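You operate a simulated robot arm through the tools that you are given. There is no shell and no other tool.

You run a simulated robot arm. Do the job below in one go: nothing can be reset, and whatever is moved stays where it is left.

JOB
Switch the rack off and push the blue link plug into the socket its display asks for.
Fine: the orange link plug goes back in the link stand; end switched on, showing READY. Set down upright: orange link plug.

Only the result counts: the job must be done as asked and must still hold three seconds after the hand-in. Knocking over, shifting, dropping, spilling or breaking anything else fails it.

ROBOT AND FRAMES
A 6-joint arm with a fingered hand, fixed in place. Base frame: the origin is on the floor under the middle of its stand, x ahead of it, y to its left, z up; the work surface is at about z = 850. Units: mm, degrees, N and s.
With the tool pointing down near the work surface it reaches from about 240 to 560 mm from the base axis. Its first joint turns from -166.0 to 166.0 degrees. Payload 3.1 kg.
The TCP is the grasp point between the finger pads, 22 mm short of the fingertips. In the tool frame z runs along the fingers and y along their closing line. The gripper opens to 132 mm; its body begins 60 mm behind the TCP. The gripper is a hand of 4 fingers: y runs from the thumb to the fingers, the wrist lies at [0, 0, -218] in the tool frame.
Orientation is that of the tool frame in the base frame, as a unit quaternion [x, y, z, w]. With the fingers straight down and closing along the base's y, the tool's x points along the base's -x, its y along +y and its z along -z.

CONTROLS
- The arm moves only by the tool drive_tool. Its argument "steps" is a list of rows, each an object (a shift or turn left out is 0) with "delta_pos": the shift along the base's x, y, z in units of 50 mm (1.0 is 50 mm), a list of three; "rotation": the turn, a rotation vector about the base's x, y, z in units of 5 degrees (1.0 is 5 degrees), a list of three. In form: [{"delta_pos": [tx, ty, tz], "rotation": [wx, wy, wz]}, ...]. A call has 1 to 20 rows; each row shifts and turns the commanded pose from where the row before left it. A call with a number of a shift or a turn outside -1 to 1 is refused whole. Rows are played at 5 a second. More than 50 mm and 8.6 degrees between two rows, and nothing of the call is played. Where a pose cannot be reached the arm comes as near as it can. A force on the tool above 40 N (or 10 N above the force at the start of the call, whichever is more), or a blocked arm, ends the call early, and 0.2 s more pass. In this call time passes only in rows, and 0.2 s behind the last. It gives the time, the measured TCP pose, the force on the tool (base axes), the opening and the grip force at its end, in the units of the frame above (readings bear some noise), with the torque about the TCP (base axes, N m) and any sound that the robot's microphone picked up, and new pictures: "show" is both (left out), scene, wrist or none.
- Cameras (640 x 400 px; columns grow to the right, rows downward): "scene" is fixed at [36.9, 500, 1480.8]; the picture's right is [-0.61, -0.79, 0.00], its down [-0.51, 0.40, -0.76] and it looks along [0.60, -0.47, -0.64] (base axes); focal length 274 px, centre (320, 200). "wrist" rides on the gripper at [53, -53, -84] in the tool frame; the picture's right is [0.71, 0.71, 0.00], its down [-0.53, 0.53, -0.67] and it looks along [-0.47, 0.47, 0.74] (tool axes); focal length 247 px, centre (320, 200). There is no depth. A picture from a camera that has moved, and an enlarged one, comes with that camera's place and axes in the base frame and with its lens. The place of the scene camera against the robot may be out by one fixed shift of up to 25 mm in any direction.
- lift_body(by): moves the trunk up (or, below 0, down) by that many mm; the arm rides with it, the base frame stays. It gives what a move gives, with no picture.
- set_fingers(finger1, finger2, finger3, thumb_bend): sets how far each is bent, from 0 (flat) to 1 (curled in); at 0.3 the hand is open as for a grip, at 0.7 the pads meet at the TCP. One left out holds its place. A second passes; each finger stops where it meets its share of the squeeze, and holds until it gets a number again. It is the only way to open and close the hand. It gives what a move gives, with no picture; readings hold the bend of each and the force on the fingers (four entries, about 0 where the hand has none), thumb and palm.
- close_up(camera, box): a new picture of the part [left, top, right, bottom] of that camera's present view, enlarged. No time passes.
- hand_in(): hands the job in; it is judged then, once.

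Nothing tells you positions but the pictures and the camera data. Unless the task says otherwise, let go and move clear before handing in.

The tools are called after ">>>" by a JSON object that holds its "name" and its "arguments". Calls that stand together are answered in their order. drive_tool: Moves the arm, as the interface text tells. Its arguments: {"type":"object","properties":{"steps":{"type":"array","items":{"type":"object","properties":{"delta_pos":{"type":"array","items":{"type":"number"}},"rotation":{"type":"array","items":{"type":"number"}}}}},"show":{"type":"string","enum":["both","scene","wrist","none"]}},"required":["steps"]} The other tools are called the same way: lift_body (by) moves the trunk up or down; set_fingers (finger1, finger2, finger3, thumb_bend) moves the fingers one by one; close_up (camera, box) takes an enlarged picture of a part of a camera's view; hand_in () hands the job in.

At the start:

```text
time: 0.0
tcp_pos: [397.5, 229.1, 1213.9]
ee_rot: [0.0, 1.0, 0.0, 0.001]
ft_force: [-0.1, 0.1, 0.3]
torque: [0.01, -0.01, 0.0]
width: 131.8
grasp_force: 0.1
shape: jaw
bend: [0.3, 0.3, 0.3, 0.3]
finger forces: [0.1, 0.0, 0.0, 0.0, 0.0, 0.0]
trunk travel left (down, up): [-325.0, 61.0]
```

scene: 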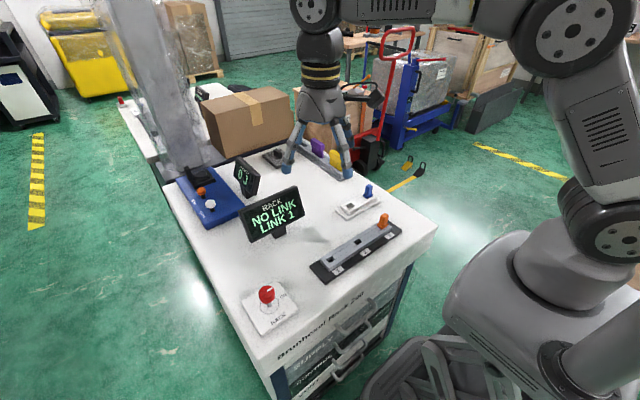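
wrist: 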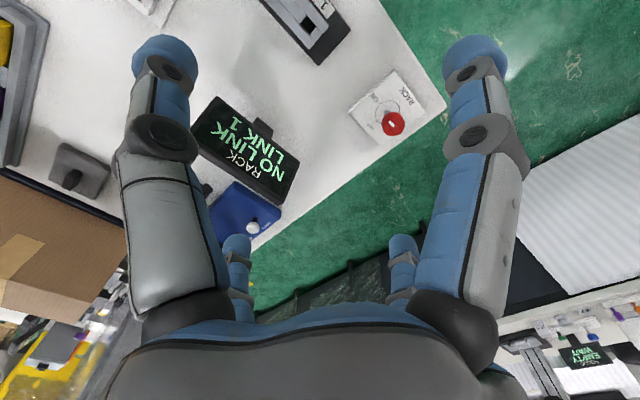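

I see a rack display saying "NO LINK / LINK 1", a rack with an orange plug, a stand with a blue plug, and a red rack switch. I'll take enlarged pictures before I move anything.

>>> {"name": "close_up", "arguments": {"camera": "scene", "box": [230, 170, 310, 250]}}

>>> {"name": "close_up", "arguments": {"camera": "scene", "box": [300, 180, 420, 290]}}

>>> {"name": "close_up", "arguments": {"camera": "scene", "box": [230, 270, 320, 340]}}

>>> {"name": "close_up", "arguments": {"camera": "scene", "box": [160, 140, 360, 240]}}

>>> {"name": "close_up", "arguments": {"camera": "wrist", "box": [180, 0, 440, 240]}}

```text
5.00 times, centred on (270, 210) of scene
camera zoom: at [36.9, 500.0, 1480.8], right [-0.61, -0.79, 0.0], down [-0.51, 0.4, -0.76], along [0.6, -0.47, -0.64], focal length 1370 px, centre (570, 150)
```

zoom: 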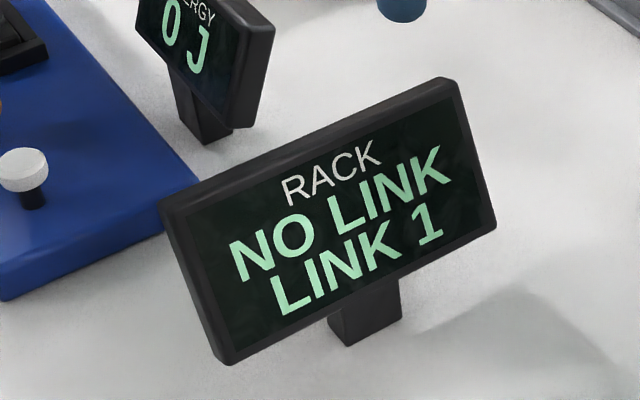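

```text
3.64 times, centred on (360, 235) of scene
camera zoom: at [36.9, 500.0, 1480.8], right [-0.61, -0.79, 0.0], down [-0.51, 0.4, -0.76], along [0.6, -0.47, -0.64], focal length 996 px, centre (174, 73)
```

zoom: 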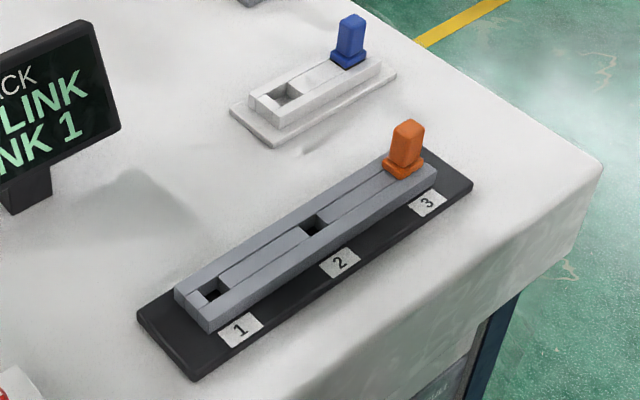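

```text
5.71 times, centred on (275, 305) of scene
camera zoom: at [36.9, 500.0, 1480.8], right [-0.61, -0.79, 0.0], down [-0.51, 0.4, -0.76], along [0.6, -0.47, -0.64], focal length 1565 px, centre (577, -400)
```

zoom: 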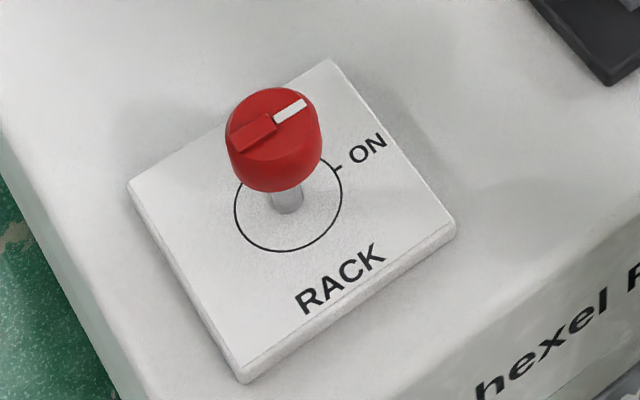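

```text
3.20 times, centred on (260, 190) of scene
camera zoom: at [36.9, 500.0, 1480.8], right [-0.61, -0.79, 0.0], down [-0.51, 0.4, -0.76], along [0.6, -0.47, -0.64], focal length 876 px, centre (512, 232)
```

zoom: 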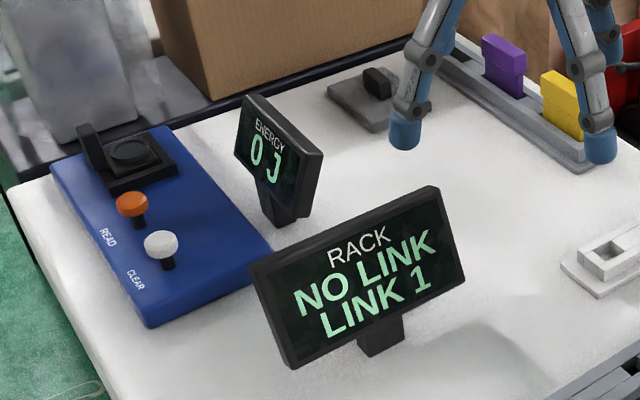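

```text
1.67 times, centred on (310, 120) of wrist
camera zoom: at [342.0, 177.0, 1298.8], right [-0.71, 0.71, 0.0], down [0.53, 0.53, 0.67], along [0.47, 0.47, -0.74], focal length 412 px, centre (337, 333)
```

zoom: 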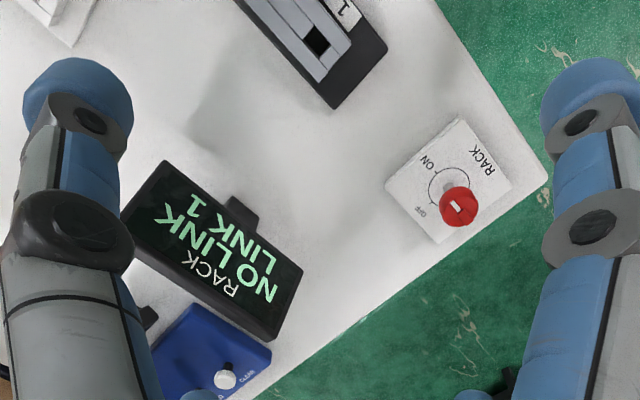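

I see the whole layout now: the rack (sockets 1, 2, 3) has orange in 3, the white stand holds blue next to an empty slot, and the knob points at ON. Next I'll enlarge the knob and the rack in the wrist view to pin down directions and positions.

>>> {"name": "close_up", "arguments": {"camera": "wrist", "box": [340, 60, 450, 150]}}

>>> {"name": "close_up", "arguments": {"camera": "wrist", "box": [120, 0, 360, 80]}}

>>> {"name": "close_up", "arguments": {"camera": "scene", "box": [260, 100, 380, 190]}}

>>> {"name": "close_up", "arguments": {"camera": "scene", "box": [330, 175, 410, 225]}}

>>> {"name": "close_up", "arguments": {"camera": "scene", "box": [350, 200, 410, 260]}}

>>> {"name": "close_up", "arguments": {"camera": "scene", "box": [300, 230, 370, 290]}}

```text
4.44 times, centred on (395, 105) of wrist
camera zoom: at [342.0, 177.0, 1298.8], right [-0.71, 0.71, 0.0], down [0.53, 0.53, 0.67], along [0.47, 0.47, -0.74], focal length 1098 px, centre (-13, 622)
```

zoom: 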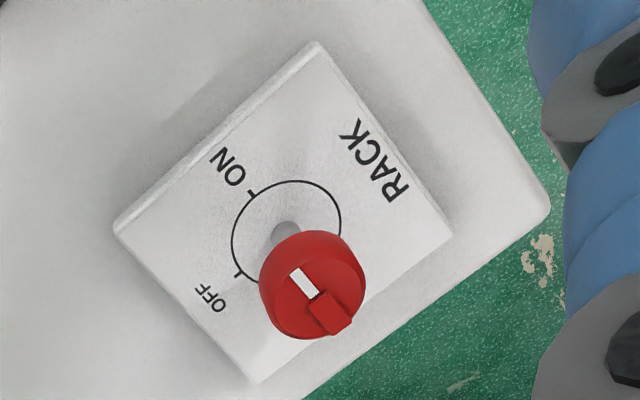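

```text
2.67 times, centred on (240, 40) of wrist
camera zoom: at [342.0, 177.0, 1298.8], right [-0.71, 0.71, 0.0], down [0.53, 0.53, 0.67], along [0.47, 0.47, -0.74], focal length 659 px, centre (533, 627)
```

zoom: 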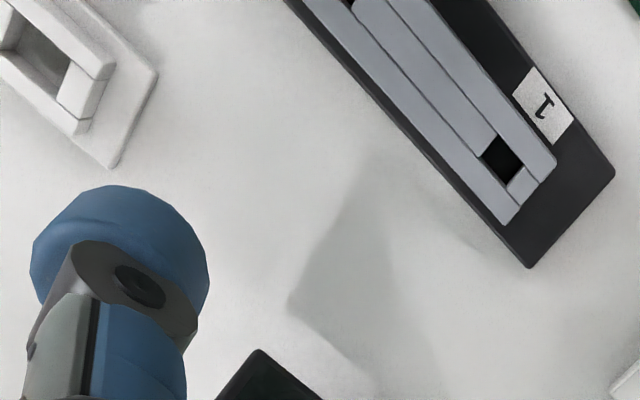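

```text
4.44 times, centred on (320, 145) of scene
camera zoom: at [36.9, 500.0, 1480.8], right [-0.61, -0.79, 0.0], down [-0.51, 0.4, -0.76], along [0.6, -0.47, -0.64], focal length 1217 px, centre (320, 444)
```

zoom: 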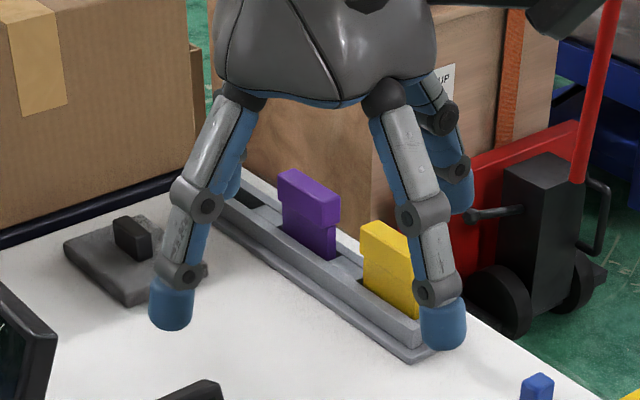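

```text
8.00 times, centred on (370, 200) of scene
camera zoom: at [36.9, 500.0, 1480.8], right [-0.61, -0.79, 0.0], down [-0.51, 0.4, -0.76], along [0.6, -0.47, -0.64], focal length 2191 px, centre (-80, 200)
```

zoom: 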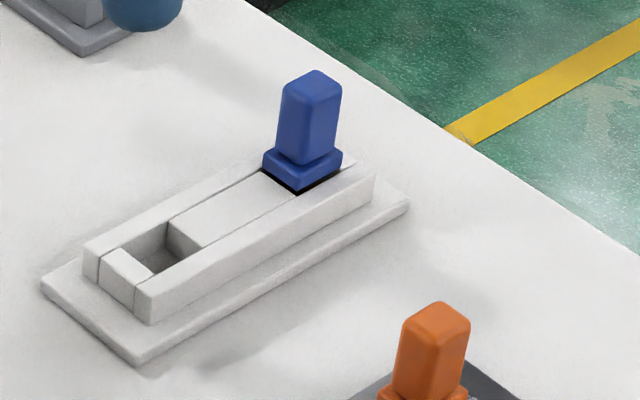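

```text
6.67 times, centred on (380, 230) of scene
camera zoom: at [36.9, 500.0, 1480.8], right [-0.61, -0.79, 0.0], down [-0.51, 0.4, -0.76], along [0.6, -0.47, -0.64], focal length 1826 px, centre (-80, 0)
```

zoom: 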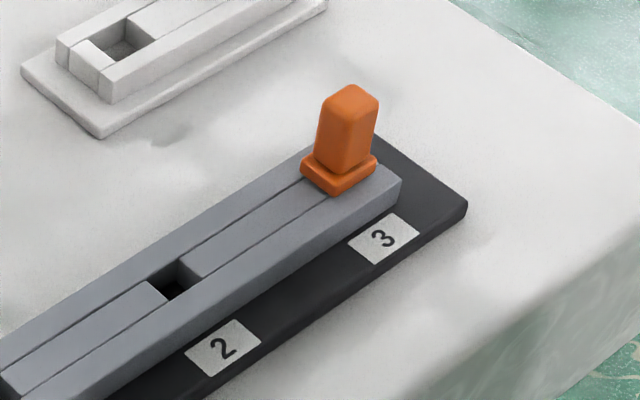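

```text
6.67 times, centred on (335, 260) of scene
camera zoom: at [36.9, 500.0, 1480.8], right [-0.61, -0.79, 0.0], down [-0.51, 0.4, -0.76], along [0.6, -0.47, -0.64], focal length 1826 px, centre (220, -200)
```

zoom: 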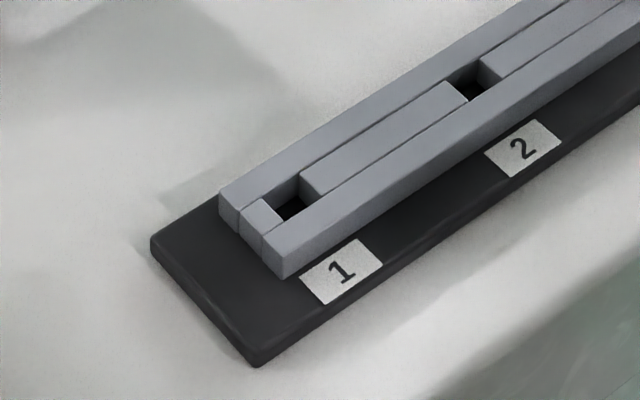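

The knob sits at about (384, 393), with ON toward -y and OFF toward +x, so switching off is a +90° turn about z. The rack runs along y at x≈386 (socket 1 at y≈198, orange at y≈-9), and the stand is at x≈520. Before going in I'll test which finger is which, up in free air.

>>> {"name": "set_fingers", "arguments": {"finger1": 0.6}}

>>> {"name": "drive_tool", "arguments": {"steps": [{"delta_pos": [0, 0, 0]}], "show": "both"}}

>>> {"name": "set_fingers", "arguments": {"finger1": 0.3, "finger2": 0.6, "finger3": 0.0}}

>>> {"name": "drive_tool", "arguments": {"steps": [{"delta_pos": [0, 0, 0]}], "show": "both"}}

```text
time: 1.0
tcp_pos: [396.5, 229.2, 1214.2]
ee_rot: [0.0, 1.0, 0.001, 0.0]
ft_force: [0.1, 0.7, -0.2]
torque: [-0.03, 0.01, 0.01]
width: 61.4
grasp_force: 0.1
shape: fingers
bend: [0.6, 0.3, 0.3, 0.3]
finger forces: [0.1, 0.0, 0.0, 0.0, 0.0, 0.1]
trunk travel left (down, up): [-325.0, 61.0]
```

```text
time: 1.4
tcp_pos: [395.9, 228.4, 1214.6]
ee_rot: [0.0, 1.0, 0.0, 0.0]
ft_force: [0.4, 0.0, 0.2]
torque: [0.01, 0.01, -0.01]
width: 61.3
grasp_force: 0.1
shape: fingers
bend: [0.6, 0.3, 0.3, 0.3]
finger forces: [0.0, 0.0, 0.1, 0.1, 0.1, 0.1]
trunk travel left (down, up): [-325.0, 61.0]
camera wrist: at [342.0, 177.0, 1298.8], right [-0.71, 0.71, 0.0], down [0.53, 0.53, 0.67], along [0.47, 0.47, -0.74], focal length 247 px, centre (320, 200)
```

scene: 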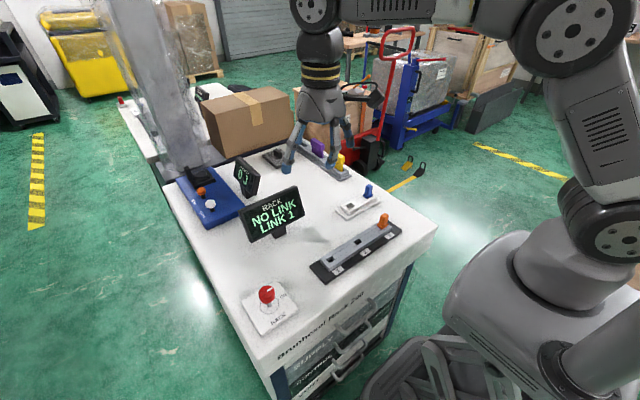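
wrist: 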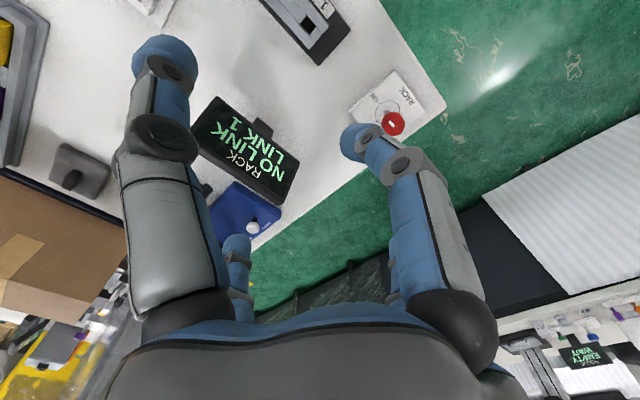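

```text
time: 2.4
tcp_pos: [396.6, 229.2, 1215.1]
ee_rot: [0.0, 1.0, 0.0, 0.0]
ft_force: [-0.2, -0.9, -0.5]
torque: [0.03, -0.03, 0.01]
width: 87.6
grasp_force: 0.0
shape: fingers
bend: [0.3, 0.6, 0.01, 0.3]
finger forces: [0.2, 0.0, 0.0, 0.1, 0.0, 0.0]
trunk travel left (down, up): [-325.0, 61.0]
```

```text
time: 2.8
tcp_pos: [397.6, 229.8, 1214.1]
ee_rot: [0.0, 1.0, 0.0, 0.001]
ft_force: [-0.1, 0.5, 0.5]
torque: [0.02, 0.0, 0.02]
width: 87.7
grasp_force: 0.1
shape: fingers
bend: [0.3, 0.6, 0.01, 0.3]
finger forces: [0.0, 0.1, 0.0, 0.0, 0.0, 0.0]
trunk travel left (down, up): [-325.0, 61.0]
camera wrist: at [342.0, 177.0, 1298.8], right [-0.71, 0.71, 0.0], down [0.53, 0.53, 0.67], along [0.47, 0.47, -0.74], focal length 247 px, centre (320, 200)
```

scene: 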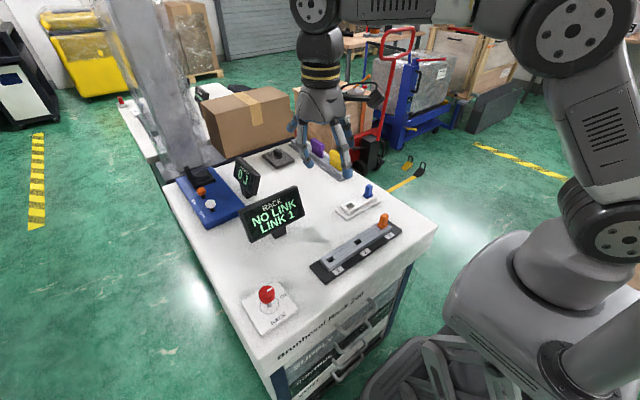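
wrist: 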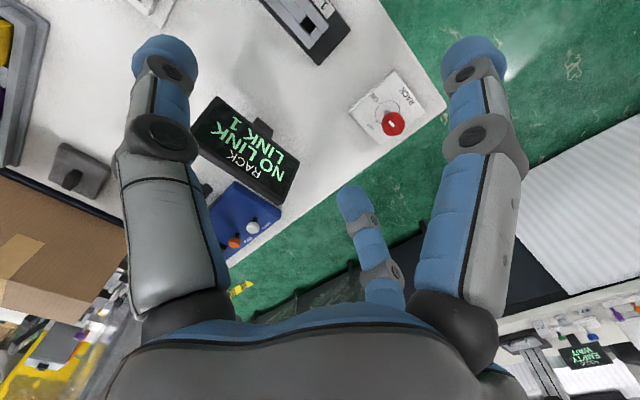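

The hand is a cross: the thumb is at tool -y, finger2 opposite it at +y, finger1 at +x and finger3 at -x. Next I'll open it and move above the knob, yawed -45°, so there is room for a +90° turn.

>>> {"name": "set_fingers", "arguments": {"finger1": 0.3, "finger2": 0.3, "finger3": 0.3, "thumb_bend": 0.3}}

>>> {"name": "drive_tool", "arguments": {"steps": [{"delta_pos": [-0.03, 0.36, -0.45], "rotation": [0, 0, -1]}, {"delta_pos": [-0.03, 0.36, -0.45], "rotation": [0, 0, -1]}, {"delta_pos": [-0.03, 0.36, -0.45], "rotation": [0, 0, -1]}, {"delta_pos": [-0.03, 0.36, -0.45], "rotation": [0, 0, -1]}, {"delta_pos": [-0.03, 0.36, -0.45], "rotation": [0, 0, -1]}, {"delta_pos": [-0.03, 0.36, -0.45], "rotation": [0, 0, -1]}, {"delta_pos": [-0.03, 0.36, -0.45], "rotation": [0, 0, -1]}, {"delta_pos": [-0.03, 0.36, -0.45], "rotation": [0, 0, -1]}, {"delta_pos": [-0.03, 0.4, -0.45], "rotation": [0, 0, -1]}], "show": "both"}}

```text
time: 3.8
tcp_pos: [396.2, 230.1, 1215.5]
ee_rot: [-0.001, 1.0, 0.0, 0.0]
ft_force: [-1.2, 0.2, 0.5]
torque: [0.01, 0.03, 0.03]
width: 87.7
grasp_force: 0.1
shape: fingers
bend: [0.3, 0.3, 0.3, 0.3]
finger forces: [0.0, 0.1, 0.0, 0.1, 0.0, 0.1]
trunk travel left (down, up): [-325.0, 61.0]
```

```text
time: 5.8
tcp_pos: [382.4, 395.5, 1012.2]
ee_rot: [0.383, 0.924, 0.0, 0.0]
ft_force: [0.9, 0.1, 0.1]
torque: [0.0, 0.02, 0.02]
width: 87.5
grasp_force: 0.1
shape: fingers
bend: [0.3, 0.3, 0.3, 0.3]
finger forces: [0.0, 0.1, 0.0, 0.1, 0.1, 0.0]
trunk travel left (down, up): [-325.0, 61.0]
camera wrist: at [306.0, 395.7, 1096.2], right [0.0, 1.0, 0.0], down [0.74, 0.0, 0.67], along [0.67, 0.0, -0.74], focal length 247 px, centre (320, 200)
```

scene: 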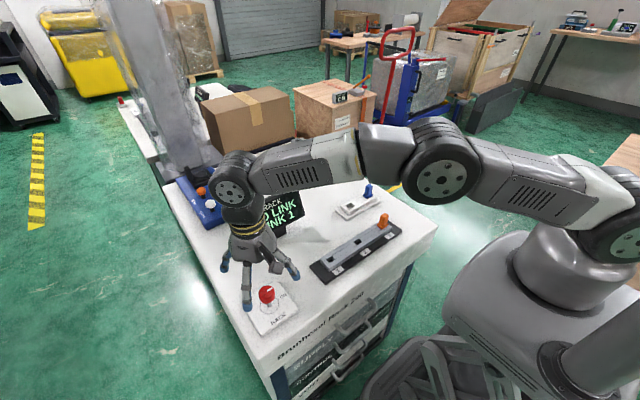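
wrist: 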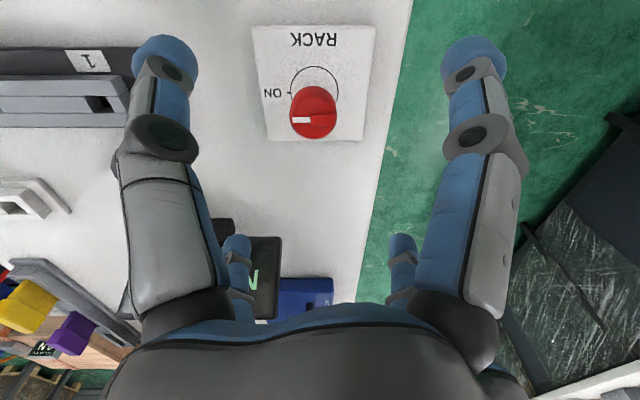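

The hand is above the knob, which shows just above the image centre. I'll enlarge it to get its exact centre and height.

>>> {"name": "close_up", "arguments": {"camera": "wrist", "box": [240, 15, 390, 155]}}

>>> {"name": "close_up", "arguments": {"camera": "scene", "box": [210, 230, 310, 340]}}

```text
2.86 times, centred on (315, 85) of wrist
camera zoom: at [306.0, 395.7, 1096.2], right [0.0, 1.0, 0.0], down [0.74, 0.0, 0.67], along [0.67, 0.0, -0.74], focal length 706 px, centre (334, 529)
```

zoom: 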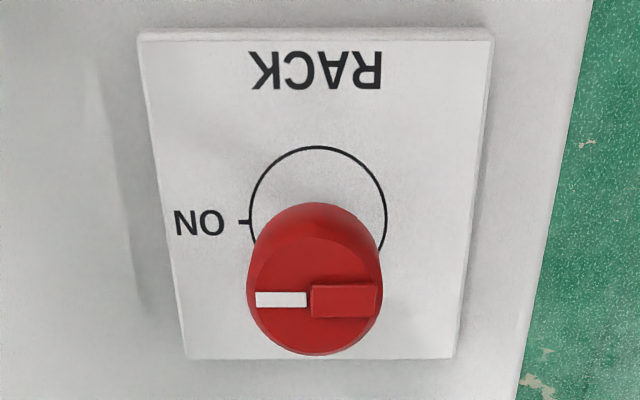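

```text
3.64 times, centred on (260, 285) of scene
camera zoom: at [36.9, 500.0, 1480.8], right [-0.61, -0.79, 0.0], down [-0.51, 0.4, -0.76], along [0.6, -0.47, -0.64], focal length 996 px, centre (538, -109)
```

zoom: 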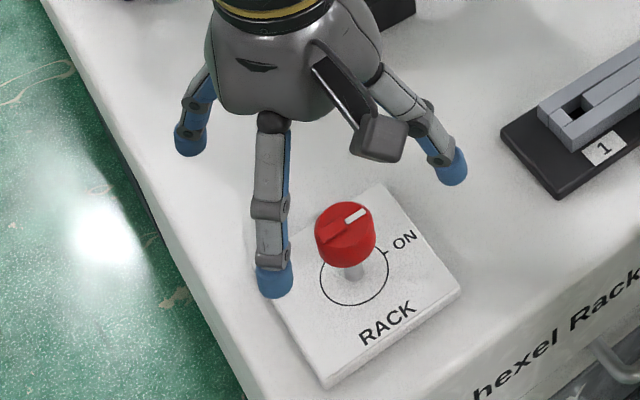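

The knob centre is near (384, 390.6), its top near z 915, and its radius is about 18 mm. Next I'll drop straight onto it with the hand open.

>>> {"name": "drive_tool", "arguments": {"steps": [{"delta_pos": [0.058, -0.1, -0.2]}, {"delta_pos": [0, 0, -0.5]}, {"delta_pos": [0, 0, -0.5]}, {"delta_pos": [0, 0, -0.4]}, {"delta_pos": [0, 0, -0.3]}, {"delta_pos": [0, 0, -0.3]}], "show": "both"}}

>>> {"name": "close_up", "arguments": {"camera": "scene", "box": [210, 230, 310, 340]}}

```text
time: 7.2
tcp_pos: [385.5, 387.6, 900.0]
ee_rot: [0.383, 0.924, 0.0, 0.0]
ft_force: [-0.1, -0.2, 0.2]
torque: [0.02, 0.01, -0.04]
width: 87.5
grasp_force: 0.1
shape: fingers
bend: [0.3, 0.3, 0.3, 0.3]
finger forces: [0.0, 0.1, 0.1, 0.0, 0.0, 0.1]
trunk travel left (down, up): [-325.0, 61.0]
camera wrist: at [309.5, 388.5, 985.8], right [0.0, 1.0, 0.0], down [0.74, 0.0, 0.67], along [0.67, 0.0, -0.74], focal length 247 px, centre (320, 200)
```

scene: 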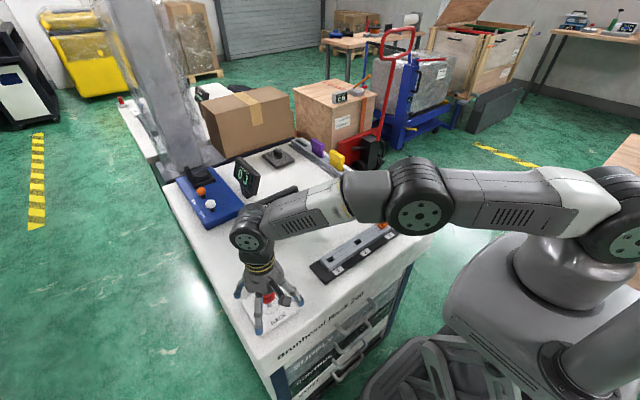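
wrist: 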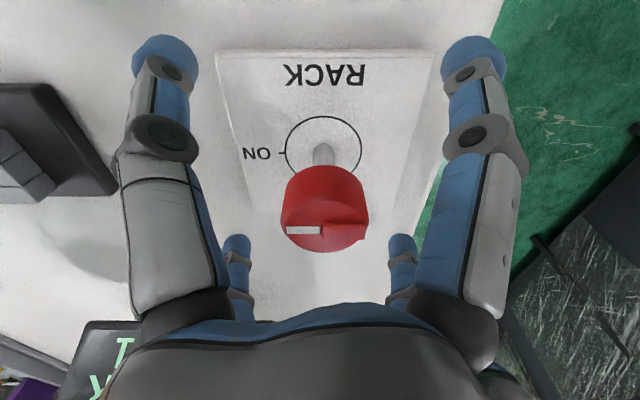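

```text
3.64 times, centred on (260, 285) of scene
camera zoom: at [36.9, 500.0, 1480.8], right [-0.61, -0.79, 0.0], down [-0.51, 0.4, -0.76], along [0.6, -0.47, -0.64], focal length 996 px, centre (538, -109)
```

zoom: 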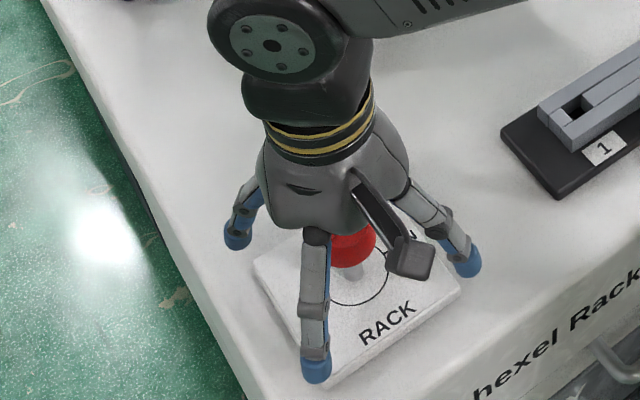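

The hand straddles the knob but sits about 2 mm short in y. I'll correct that, then close all four fingers together on the knob.

>>> {"name": "drive_tool", "arguments": {"steps": [{"delta_pos": [-0.01, 0.044, 0]}, {"delta_pos": [0, 0, 0]}], "show": "none"}}

>>> {"name": "set_fingers", "arguments": {"finger1": 0.62, "finger2": 0.62, "finger3": 0.62, "thumb_bend": 0.62}}

>>> {"name": "drive_tool", "arguments": {"steps": [{"delta_pos": [0, 0, 0]}], "show": "both"}}

```text
time: 7.8
tcp_pos: [385.3, 391.4, 901.2]
ee_rot: [0.383, 0.924, 0.0, 0.0]
ft_force: [-0.3, -0.6, 0.6]
torque: [-0.05, -0.01, -0.01]
width: 87.9
grasp_force: 0.0
shape: fingers
bend: [0.3, 0.3, 0.3, 0.3]
finger forces: [0.1, 0.0, 0.0, 0.0, 0.0, 0.0]
trunk travel left (down, up): [-325.0, 61.0]
```

```text
time: 8.8
tcp_pos: [385.0, 390.2, 901.5]
ee_rot: [0.383, 0.924, 0.0, -0.001]
ft_force: [0.0, 0.2, 0.3]
torque: [0.03, 0.03, 0.0]
width: 12.8
grasp_force: 0.0
shape: fingers
bend: [0.62, 0.62, 0.62, 0.62]
finger forces: [0.1, 0.0, 0.0, 0.0, 0.0, 0.0]
trunk travel left (down, up): [-325.0, 61.0]
```

```text
time: 9.2
tcp_pos: [385.6, 390.7, 901.6]
ee_rot: [0.383, 0.924, -0.001, 0.0]
ft_force: [-0.7, 0.2, 0.5]
torque: [-0.01, -0.01, -0.03]
width: 12.7
grasp_force: 0.0
shape: fingers
bend: [0.62, 0.62, 0.62, 0.62]
finger forces: [0.0, 0.0, 0.1, 0.0, 0.0, 0.0]
trunk travel left (down, up): [-325.0, 61.0]
camera wrist: at [308.8, 390.8, 986.1], right [0.0, 1.0, 0.0], down [0.74, 0.0, 0.67], along [0.67, 0.0, -0.74], focal length 247 px, centre (320, 200)
```

scene: 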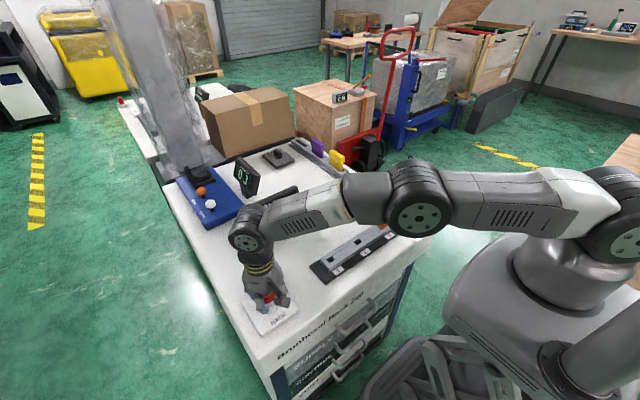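
wrist: 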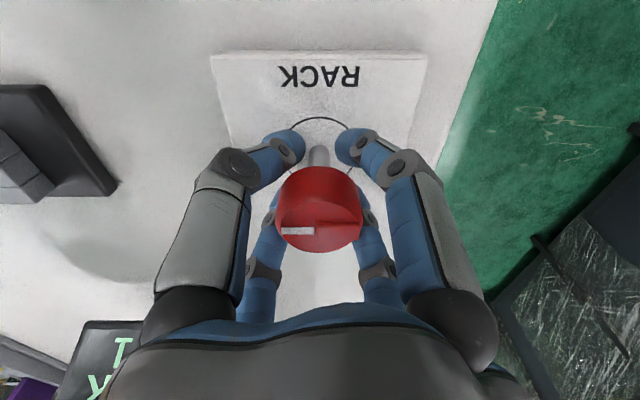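

The fingers read 12.7 mm apart with no force, so they may have closed under the knob's head rather than on it. I'll look closer before doing anything else.

>>> {"name": "close_up", "arguments": {"camera": "wrist", "box": [220, 90, 420, 270]}}

>>> {"name": "close_up", "arguments": {"camera": "scene", "box": [230, 270, 310, 340]}}

```text
2.22 times, centred on (320, 180) of wrist
camera zoom: at [308.8, 390.8, 986.1], right [0.0, 1.0, 0.0], down [0.74, 0.0, 0.67], along [0.67, 0.0, -0.74], focal length 549 px, centre (320, 244)
```

zoom: 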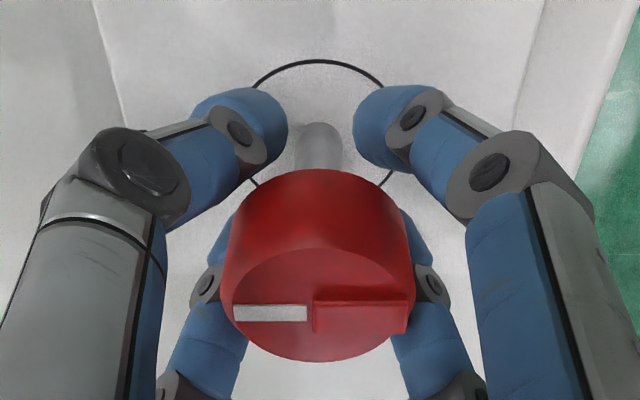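

```text
5.71 times, centred on (270, 305) of scene
camera zoom: at [36.9, 500.0, 1480.8], right [-0.61, -0.79, 0.0], down [-0.51, 0.4, -0.76], along [0.6, -0.47, -0.64], focal length 1565 px, centre (606, -400)
```

zoom: 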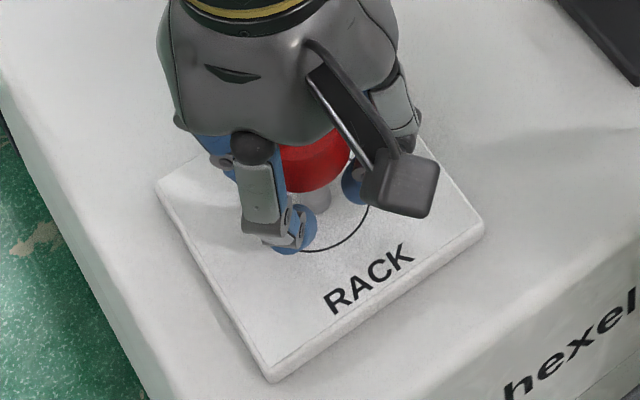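

The fingertips closed around the thin shaft; the knob's head actually spans about z 901–921. I'll open, rise 11 mm and grip the head itself.

>>> {"name": "set_fingers", "arguments": {"finger1": 0.3, "finger2": 0.3, "finger3": 0.3, "thumb_bend": 0.3}}

>>> {"name": "drive_tool", "arguments": {"steps": [{"delta_pos": [-0.01, 0, 0.12]}, {"delta_pos": [0, 0, 0.12]}, {"delta_pos": [0, 0, 0]}], "show": "none"}}

>>> {"name": "set_fingers", "arguments": {"finger1": 0.6, "finger2": 0.6, "finger3": 0.6, "thumb_bend": 0.6}}

>>> {"name": "drive_tool", "arguments": {"steps": [{"delta_pos": [0, 0, 0]}], "show": "wrist"}}

```text
time: 10.2
tcp_pos: [385.9, 389.9, 902.3]
ee_rot: [0.383, 0.924, 0.0, -0.001]
ft_force: [-0.4, -0.1, 0.7]
torque: [-0.02, -0.03, -0.03]
width: 87.1
grasp_force: 0.0
shape: fingers
bend: [0.3, 0.3, 0.3, 0.3]
finger forces: [0.1, 0.0, 0.1, 0.0, 0.0, 0.1]
trunk travel left (down, up): [-325.0, 61.0]
```

```text
time: 11.0
tcp_pos: [384.1, 392.0, 914.3]
ee_rot: [0.383, 0.924, 0.001, 0.0]
ft_force: [-0.1, 0.7, 1.0]
torque: [0.0, 0.02, -0.01]
width: 87.7
grasp_force: 0.1
shape: fingers
bend: [0.3, 0.3, 0.3, 0.3]
finger forces: [0.0, 0.0, 0.0, 0.0, 0.1, 0.0]
trunk travel left (down, up): [-325.0, 61.0]
```

```text
time: 12.0
tcp_pos: [385.3, 391.2, 914.7]
ee_rot: [0.382, 0.924, -0.001, 0.0]
ft_force: [0.4, 0.3, -0.7]
torque: [0.0, -0.02, 0.02]
width: 17.4
grasp_force: 0.5
shape: fingers
bend: [0.6, 0.6, 0.59, 0.6]
finger forces: [0.0, 0.0, 0.3, 0.0, 0.2, 0.1]
trunk travel left (down, up): [-325.0, 61.0]
```

```text
time: 12.4
tcp_pos: [384.9, 391.9, 914.1]
ee_rot: [0.383, 0.924, 0.0, 0.0]
ft_force: [0.5, 0.1, -0.3]
torque: [0.01, 0.02, -0.02]
width: 17.3
grasp_force: 0.0
shape: fingers
bend: [0.6, 0.6, 0.59, 0.6]
finger forces: [0.0, 0.0, 0.3, 0.0, 0.3, 0.1]
trunk travel left (down, up): [-325.0, 61.0]
camera wrist: at [308.2, 391.6, 998.4], right [0.0, 1.0, 0.0], down [0.74, 0.0, 0.67], along [0.67, 0.0, -0.74], focal length 247 px, centre (320, 200)
```

wrist: 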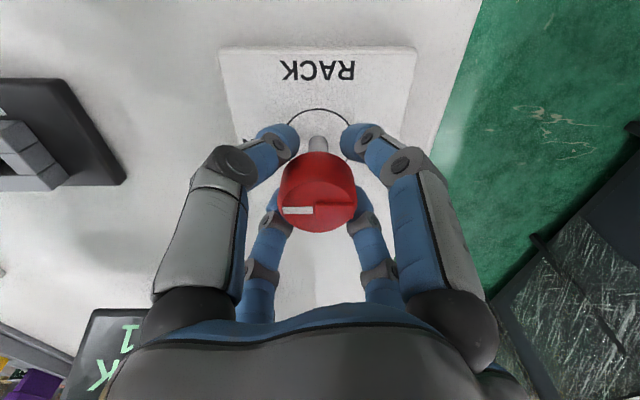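

The grip still reads 17 mm, with only a faint touch on finger3. I'll look closely to see how the fingertips sit against the head.

>>> {"name": "close_up", "arguments": {"camera": "wrist", "box": [220, 90, 420, 270]}}

>>> {"name": "close_up", "arguments": {"camera": "scene", "box": [230, 270, 310, 340]}}

```text
2.22 times, centred on (320, 180) of wrist
camera zoom: at [308.2, 391.6, 998.4], right [0.0, 1.0, 0.0], down [0.74, 0.0, 0.67], along [0.67, 0.0, -0.74], focal length 549 px, centre (320, 244)
```

zoom: 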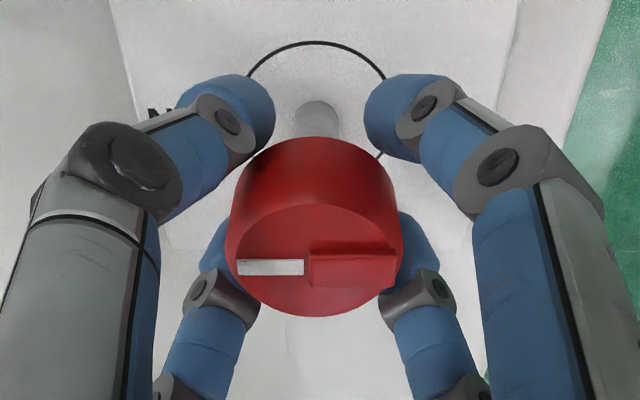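

```text
5.71 times, centred on (270, 305) of scene
camera zoom: at [36.9, 500.0, 1480.8], right [-0.61, -0.79, 0.0], down [-0.51, 0.4, -0.76], along [0.6, -0.47, -0.64], focal length 1565 px, centre (606, -400)
```

zoom: 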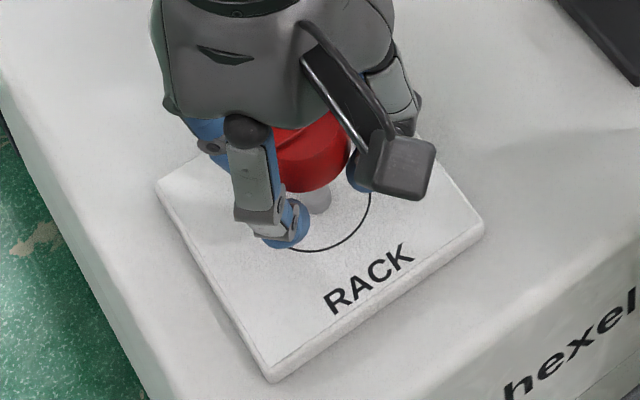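

The fingertips curl in below TCP level and only brush the underside of the head, which spans about 901–923. I'll open and go up another 12 mm so the tips press on its side.

>>> {"name": "set_fingers", "arguments": {"finger1": 0.3, "finger2": 0.3, "finger3": 0.3, "thumb_bend": 0.3}}

>>> {"name": "drive_tool", "arguments": {"steps": [{"delta_pos": [0, -0.01, 0.12]}, {"delta_pos": [0, 0, 0.12]}, {"delta_pos": [0, 0, 0]}], "show": "none"}}

>>> {"name": "set_fingers", "arguments": {"finger1": 0.62, "finger2": 0.62, "finger3": 0.62, "thumb_bend": 0.62}}

>>> {"name": "drive_tool", "arguments": {"steps": [{"delta_pos": [0, 0, 0]}], "show": "wrist"}}

>>> {"name": "close_up", "arguments": {"camera": "wrist", "box": [220, 90, 420, 270]}}

>>> {"name": "close_up", "arguments": {"camera": "scene", "box": [230, 270, 310, 340]}}

```text
time: 13.4
tcp_pos: [384.0, 389.9, 914.0]
ee_rot: [0.383, 0.924, -0.001, 0.001]
ft_force: [0.5, -0.2, -0.7]
torque: [0.04, -0.01, 0.0]
width: 87.6
grasp_force: 0.0
shape: fingers
bend: [0.3, 0.3, 0.3, 0.3]
finger forces: [0.1, 0.1, 0.0, 0.0, 0.0, 0.0]
trunk travel left (down, up): [-325.0, 61.0]
```

```text
time: 14.2
tcp_pos: [382.8, 389.9, 926.1]
ee_rot: [0.383, 0.924, 0.0, 0.0]
ft_force: [-0.2, -0.1, -0.3]
torque: [-0.01, 0.01, 0.03]
width: 87.4
grasp_force: 0.0
shape: fingers
bend: [0.3, 0.3, 0.3, 0.3]
finger forces: [0.0, 0.0, 0.1, 0.1, 0.0, 0.0]
trunk travel left (down, up): [-325.0, 61.0]
```

```text
time: 15.2
tcp_pos: [384.5, 390.6, 925.5]
ee_rot: [0.383, 0.924, 0.0, -0.001]
ft_force: [-0.2, -0.3, 0.1]
torque: [-0.02, 0.05, 0.02]
width: 17.0
grasp_force: 3.9
shape: fingers
bend: [0.6, 0.6, 0.59, 0.6]
finger forces: [1.4, 1.5, 1.7, 0.1, 2.3, 0.0]
trunk travel left (down, up): [-325.0, 61.0]
```

```text
time: 15.6
tcp_pos: [385.7, 390.5, 924.9]
ee_rot: [0.383, 0.924, 0.0, 0.0]
ft_force: [0.5, -1.3, -0.7]
torque: [0.0, 0.03, 0.0]
width: 17.3
grasp_force: 4.3
shape: fingers
bend: [0.6, 0.6, 0.59, 0.6]
finger forces: [1.4, 1.5, 1.6, 0.1, 2.4, 0.0]
trunk travel left (down, up): [-325.0, 61.0]
camera wrist: at [308.4, 390.9, 1010.4], right [0.0, 1.0, 0.0], down [0.74, 0.0, 0.67], along [0.67, 0.0, -0.74], focal length 247 px, centre (320, 200)
```

wrist: 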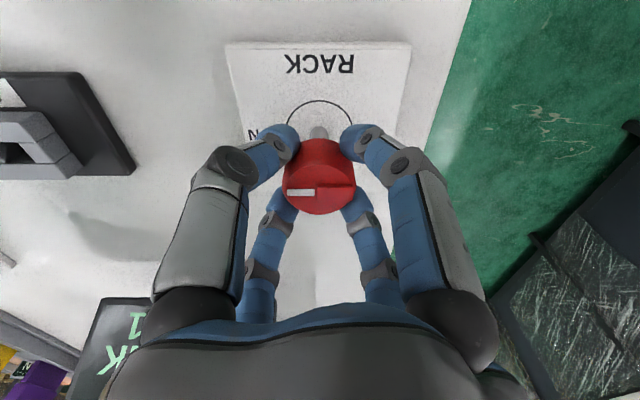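

```text
2.22 times, centred on (320, 180) of wrist
camera zoom: at [308.4, 390.9, 1010.4], right [0.0, 1.0, 0.0], down [0.74, 0.0, 0.67], along [0.67, 0.0, -0.74], focal length 549 px, centre (320, 244)
```

zoom: 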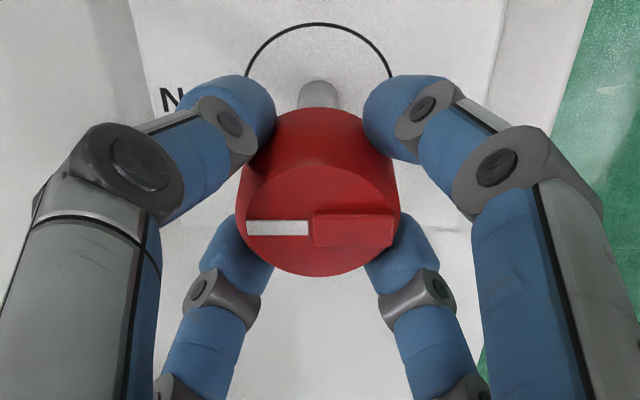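

```text
5.71 times, centred on (270, 305) of scene
camera zoom: at [36.9, 500.0, 1480.8], right [-0.61, -0.79, 0.0], down [-0.51, 0.4, -0.76], along [0.6, -0.47, -0.64], focal length 1565 px, centre (606, -400)
```

zoom: 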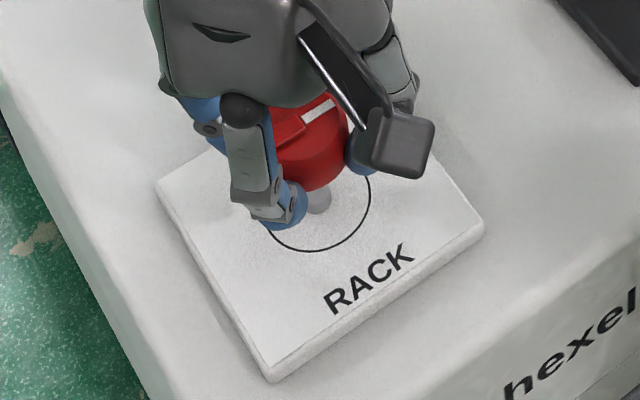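

All four fingers now touch the sides of the head. I'll squeeze harder for a firm hold before turning.

>>> {"name": "set_fingers", "arguments": {"finger1": 0.7, "finger2": 0.7, "finger3": 0.7, "thumb_bend": 0.7}}

>>> {"name": "drive_tool", "arguments": {"steps": [{"rotation": [0, 0, 1]}, {"rotation": [0, 0, 1]}, {"rotation": [0, 0, 1]}], "show": "wrist"}}

```text
time: 16.6
tcp_pos: [384.4, 391.3, 925.6]
ee_rot: [0.382, 0.924, 0.0, 0.0]
ft_force: [-2.1, -1.3, -0.5]
torque: [-0.03, 0.05, -0.03]
width: 15.3
grasp_force: 15.7
shape: fingers
bend: [0.61, 0.61, 0.6, 0.62]
finger forces: [6.4, 6.9, 7.1, 0.1, 10.2, 0.1]
trunk travel left (down, up): [-325.0, 61.0]
```

```text
time: 17.4
tcp_pos: [384.5, 390.6, 926.4]
ee_rot: [0.257, 0.966, 0.0, 0.001]
ft_force: [-1.8, -2.3, -0.2]
torque: [-0.05, 0.04, 0.0]
width: 15.8
grasp_force: 15.8
shape: fingers
bend: [0.61, 0.61, 0.61, 0.62]
finger forces: [6.6, 6.8, 7.0, 0.0, 10.7, 0.1]
trunk travel left (down, up): [-325.0, 61.0]
camera wrist: at [310.8, 371.1, 1010.4], right [-0.26, 0.97, 0.0], down [0.72, 0.19, 0.67], along [0.65, 0.17, -0.74], focal length 247 px, centre (320, 200)
```

wrist: 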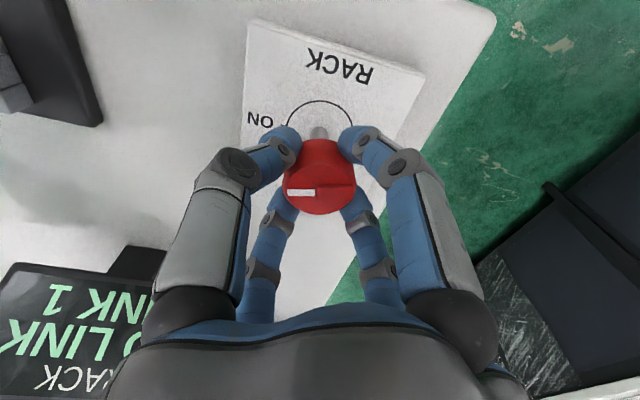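

The knob turns with the hand, since the mark stays level in the wrist picture. I'll carry on through the remaining 75°.

>>> {"name": "drive_tool", "arguments": {"steps": [{"rotation": [0, 0, 1]}, {"rotation": [0, 0, 1]}, {"rotation": [0, 0, 1]}, {"rotation": [0, 0, 1]}, {"rotation": [0, 0, 1]}, {"rotation": [0, 0, 1]}, {"rotation": [0, 0, 1]}, {"rotation": [0, 0, 1]}, {"rotation": [0, 0, 1]}, {"rotation": [0, 0, 1]}, {"rotation": [0, 0, 1]}, {"rotation": [0, 0, 1]}, {"rotation": [0, 0, 1]}, {"rotation": [0, 0, 1]}], "show": "both"}}

```text
time: 20.4
tcp_pos: [384.6, 389.3, 927.1]
ee_rot: [-0.342, 0.94, 0.0, 0.001]
ft_force: [-1.1, -5.1, 0.2]
torque: [-0.08, 0.03, 0.04]
width: 15.5
grasp_force: 15.7
shape: fingers
bend: [0.61, 0.61, 0.61, 0.62]
finger forces: [7.2, 6.8, 6.9, 0.0, 10.8, 0.0]
trunk travel left (down, up): [-325.0, 61.0]
camera wrist: at [377.3, 315.2, 1010.3], right [-1.0, 0.09, 0.0], down [0.06, 0.74, 0.67], along [0.06, 0.67, -0.74], focal length 247 px, centre (320, 200)
```

scene: 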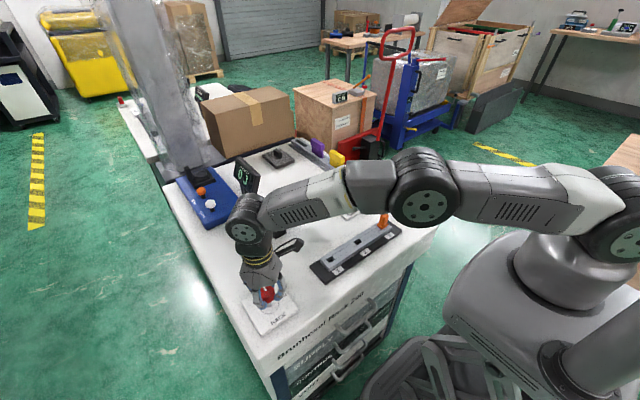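
wrist: 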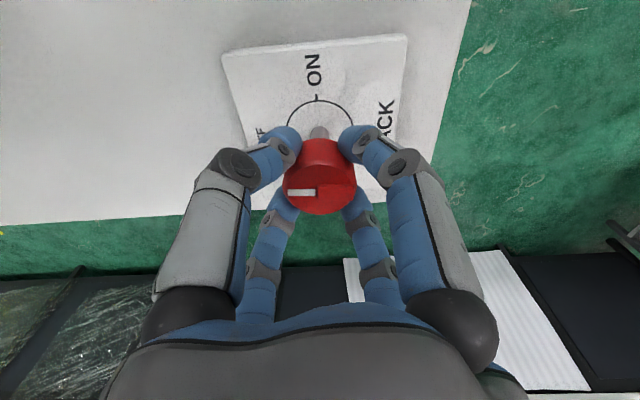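

The knob has turned 85°. I'll finish the last 5° and check the torque and the mark.

>>> {"name": "drive_tool", "arguments": {"steps": [{"rotation": [0, 0, 1]}, {"rotation": [0, 0, 0]}], "show": "wrist"}}

>>> {"name": "close_up", "arguments": {"camera": "wrist", "box": [220, 30, 420, 230]}}

```text
time: 21.0
tcp_pos: [384.3, 391.2, 925.2]
ee_rot: [-0.382, 0.924, 0.001, 0.0]
ft_force: [0.8, -4.7, -0.9]
torque: [-0.11, 0.02, -0.06]
width: 15.4
grasp_force: 16.3
shape: fingers
bend: [0.61, 0.61, 0.61, 0.62]
finger forces: [7.1, 6.7, 6.9, 0.0, 11.1, 0.0]
trunk travel left (down, up): [-325.0, 61.0]
camera wrist: at [383.8, 315.0, 1010.4], right [-1.0, 0.0, 0.0], down [0.0, 0.74, 0.67], along [0.0, 0.67, -0.74], focal length 247 px, centre (320, 200)
```

wrist: 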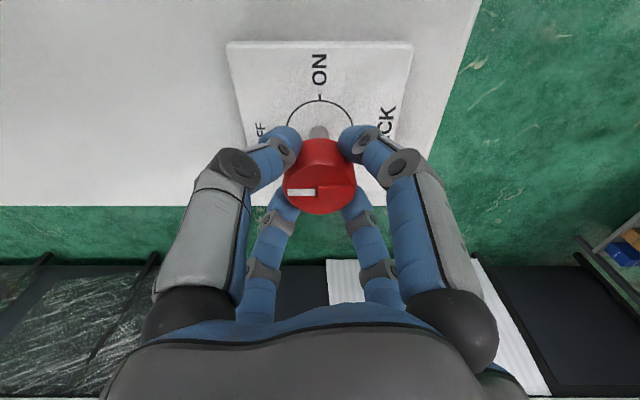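

```text
2.00 times, centred on (320, 130) of wrist
camera zoom: at [383.8, 315.0, 1010.4], right [-1.0, 0.0, 0.0], down [0.0, 0.74, 0.67], along [0.0, 0.67, -0.74], focal length 494 px, centre (320, 340)
```

zoom: 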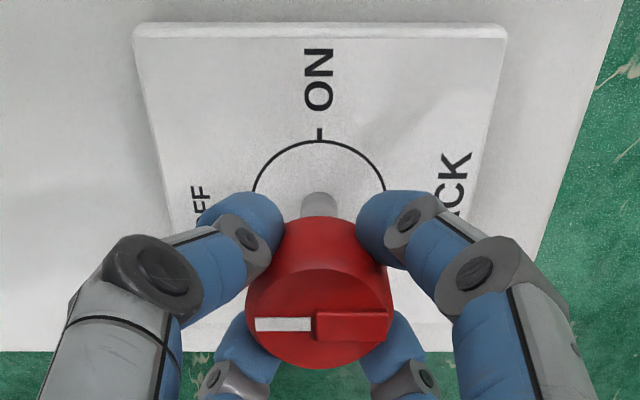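

The mark now points at OFF (+x). I'll release, rise straight up, and check the display.

>>> {"name": "set_fingers", "arguments": {"finger1": 0.3, "finger2": 0.3, "finger3": 0.3, "thumb_bend": 0.3}}

>>> {"name": "drive_tool", "arguments": {"steps": [{"delta_pos": [0, 0, 0.6]}, {"delta_pos": [0, 0, 0.8]}, {"delta_pos": [0, 0, 0.8]}, {"delta_pos": [0, -0.5, 0.8], "rotation": [0, 0, -1]}, {"delta_pos": [0, -0.8, 0.4], "rotation": [0, 0, -1]}, {"delta_pos": [0, -0.8, 0.2], "rotation": [0, 0, -1]}, {"delta_pos": [0, -0.8, 0], "rotation": [0, 0, -1]}, {"delta_pos": [0, -0.8, 0], "rotation": [0, 0, -1]}, {"delta_pos": [0, -0.8, 0], "rotation": [0, 0, -1]}, {"delta_pos": [0, -0.8, 0], "rotation": [0, 0, -1]}, {"delta_pos": [0, -0.8, 0], "rotation": [0, 0, -1]}, {"delta_pos": [0, 0, 0], "rotation": [0, 0, -1]}, {"delta_pos": [0, 0, 0]}], "show": "both"}}

>>> {"name": "close_up", "arguments": {"camera": "scene", "box": [220, 170, 320, 340]}}

```text
time: 22.0
tcp_pos: [385.9, 389.5, 924.8]
ee_rot: [-0.383, 0.924, 0.0, 0.0]
ft_force: [0.9, -0.2, -0.5]
torque: [-0.01, 0.0, -0.01]
width: 87.2
grasp_force: 0.1
shape: fingers
bend: [0.3, 0.3, 0.3, 0.3]
finger forces: [0.0, 0.0, 0.0, 0.0, 0.1, 0.1]
trunk travel left (down, up): [-325.0, 61.0]
```

```text
time: 24.8
tcp_pos: [384.7, 84.6, 1106.0]
ee_rot: [0.001, 1.0, -0.001, 0.0]
ft_force: [-0.5, 0.0, 1.1]
torque: [0.02, -0.01, -0.01]
width: 87.4
grasp_force: 0.0
shape: fingers
bend: [0.3, 0.3, 0.3, 0.3]
finger forces: [0.0, 0.0, 0.1, 0.0, 0.1, 0.1]
trunk travel left (down, up): [-325.0, 61.0]
camera wrist: at [330.1, 32.3, 1190.6], right [-0.71, 0.71, 0.0], down [0.53, 0.53, 0.67], along [0.47, 0.47, -0.74], focal length 247 px, centre (320, 200)
```

scene: 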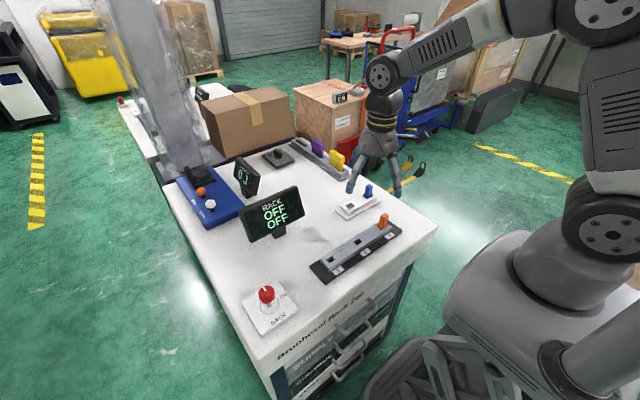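
wrist: 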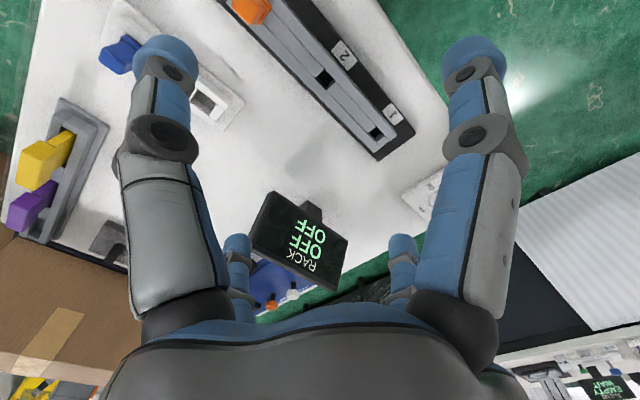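

```text
2.35 times, centred on (270, 255) of scene
camera zoom: at [36.9, 500.0, 1480.8], right [-0.61, -0.79, 0.0], down [-0.51, 0.4, -0.76], along [0.6, -0.47, -0.64], focal length 644 px, centre (438, 71)
```

zoom: 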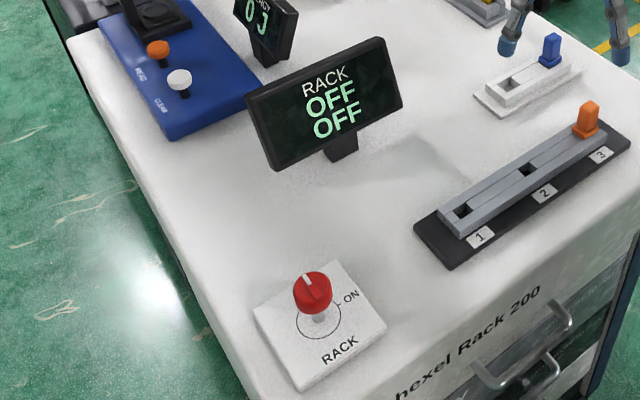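

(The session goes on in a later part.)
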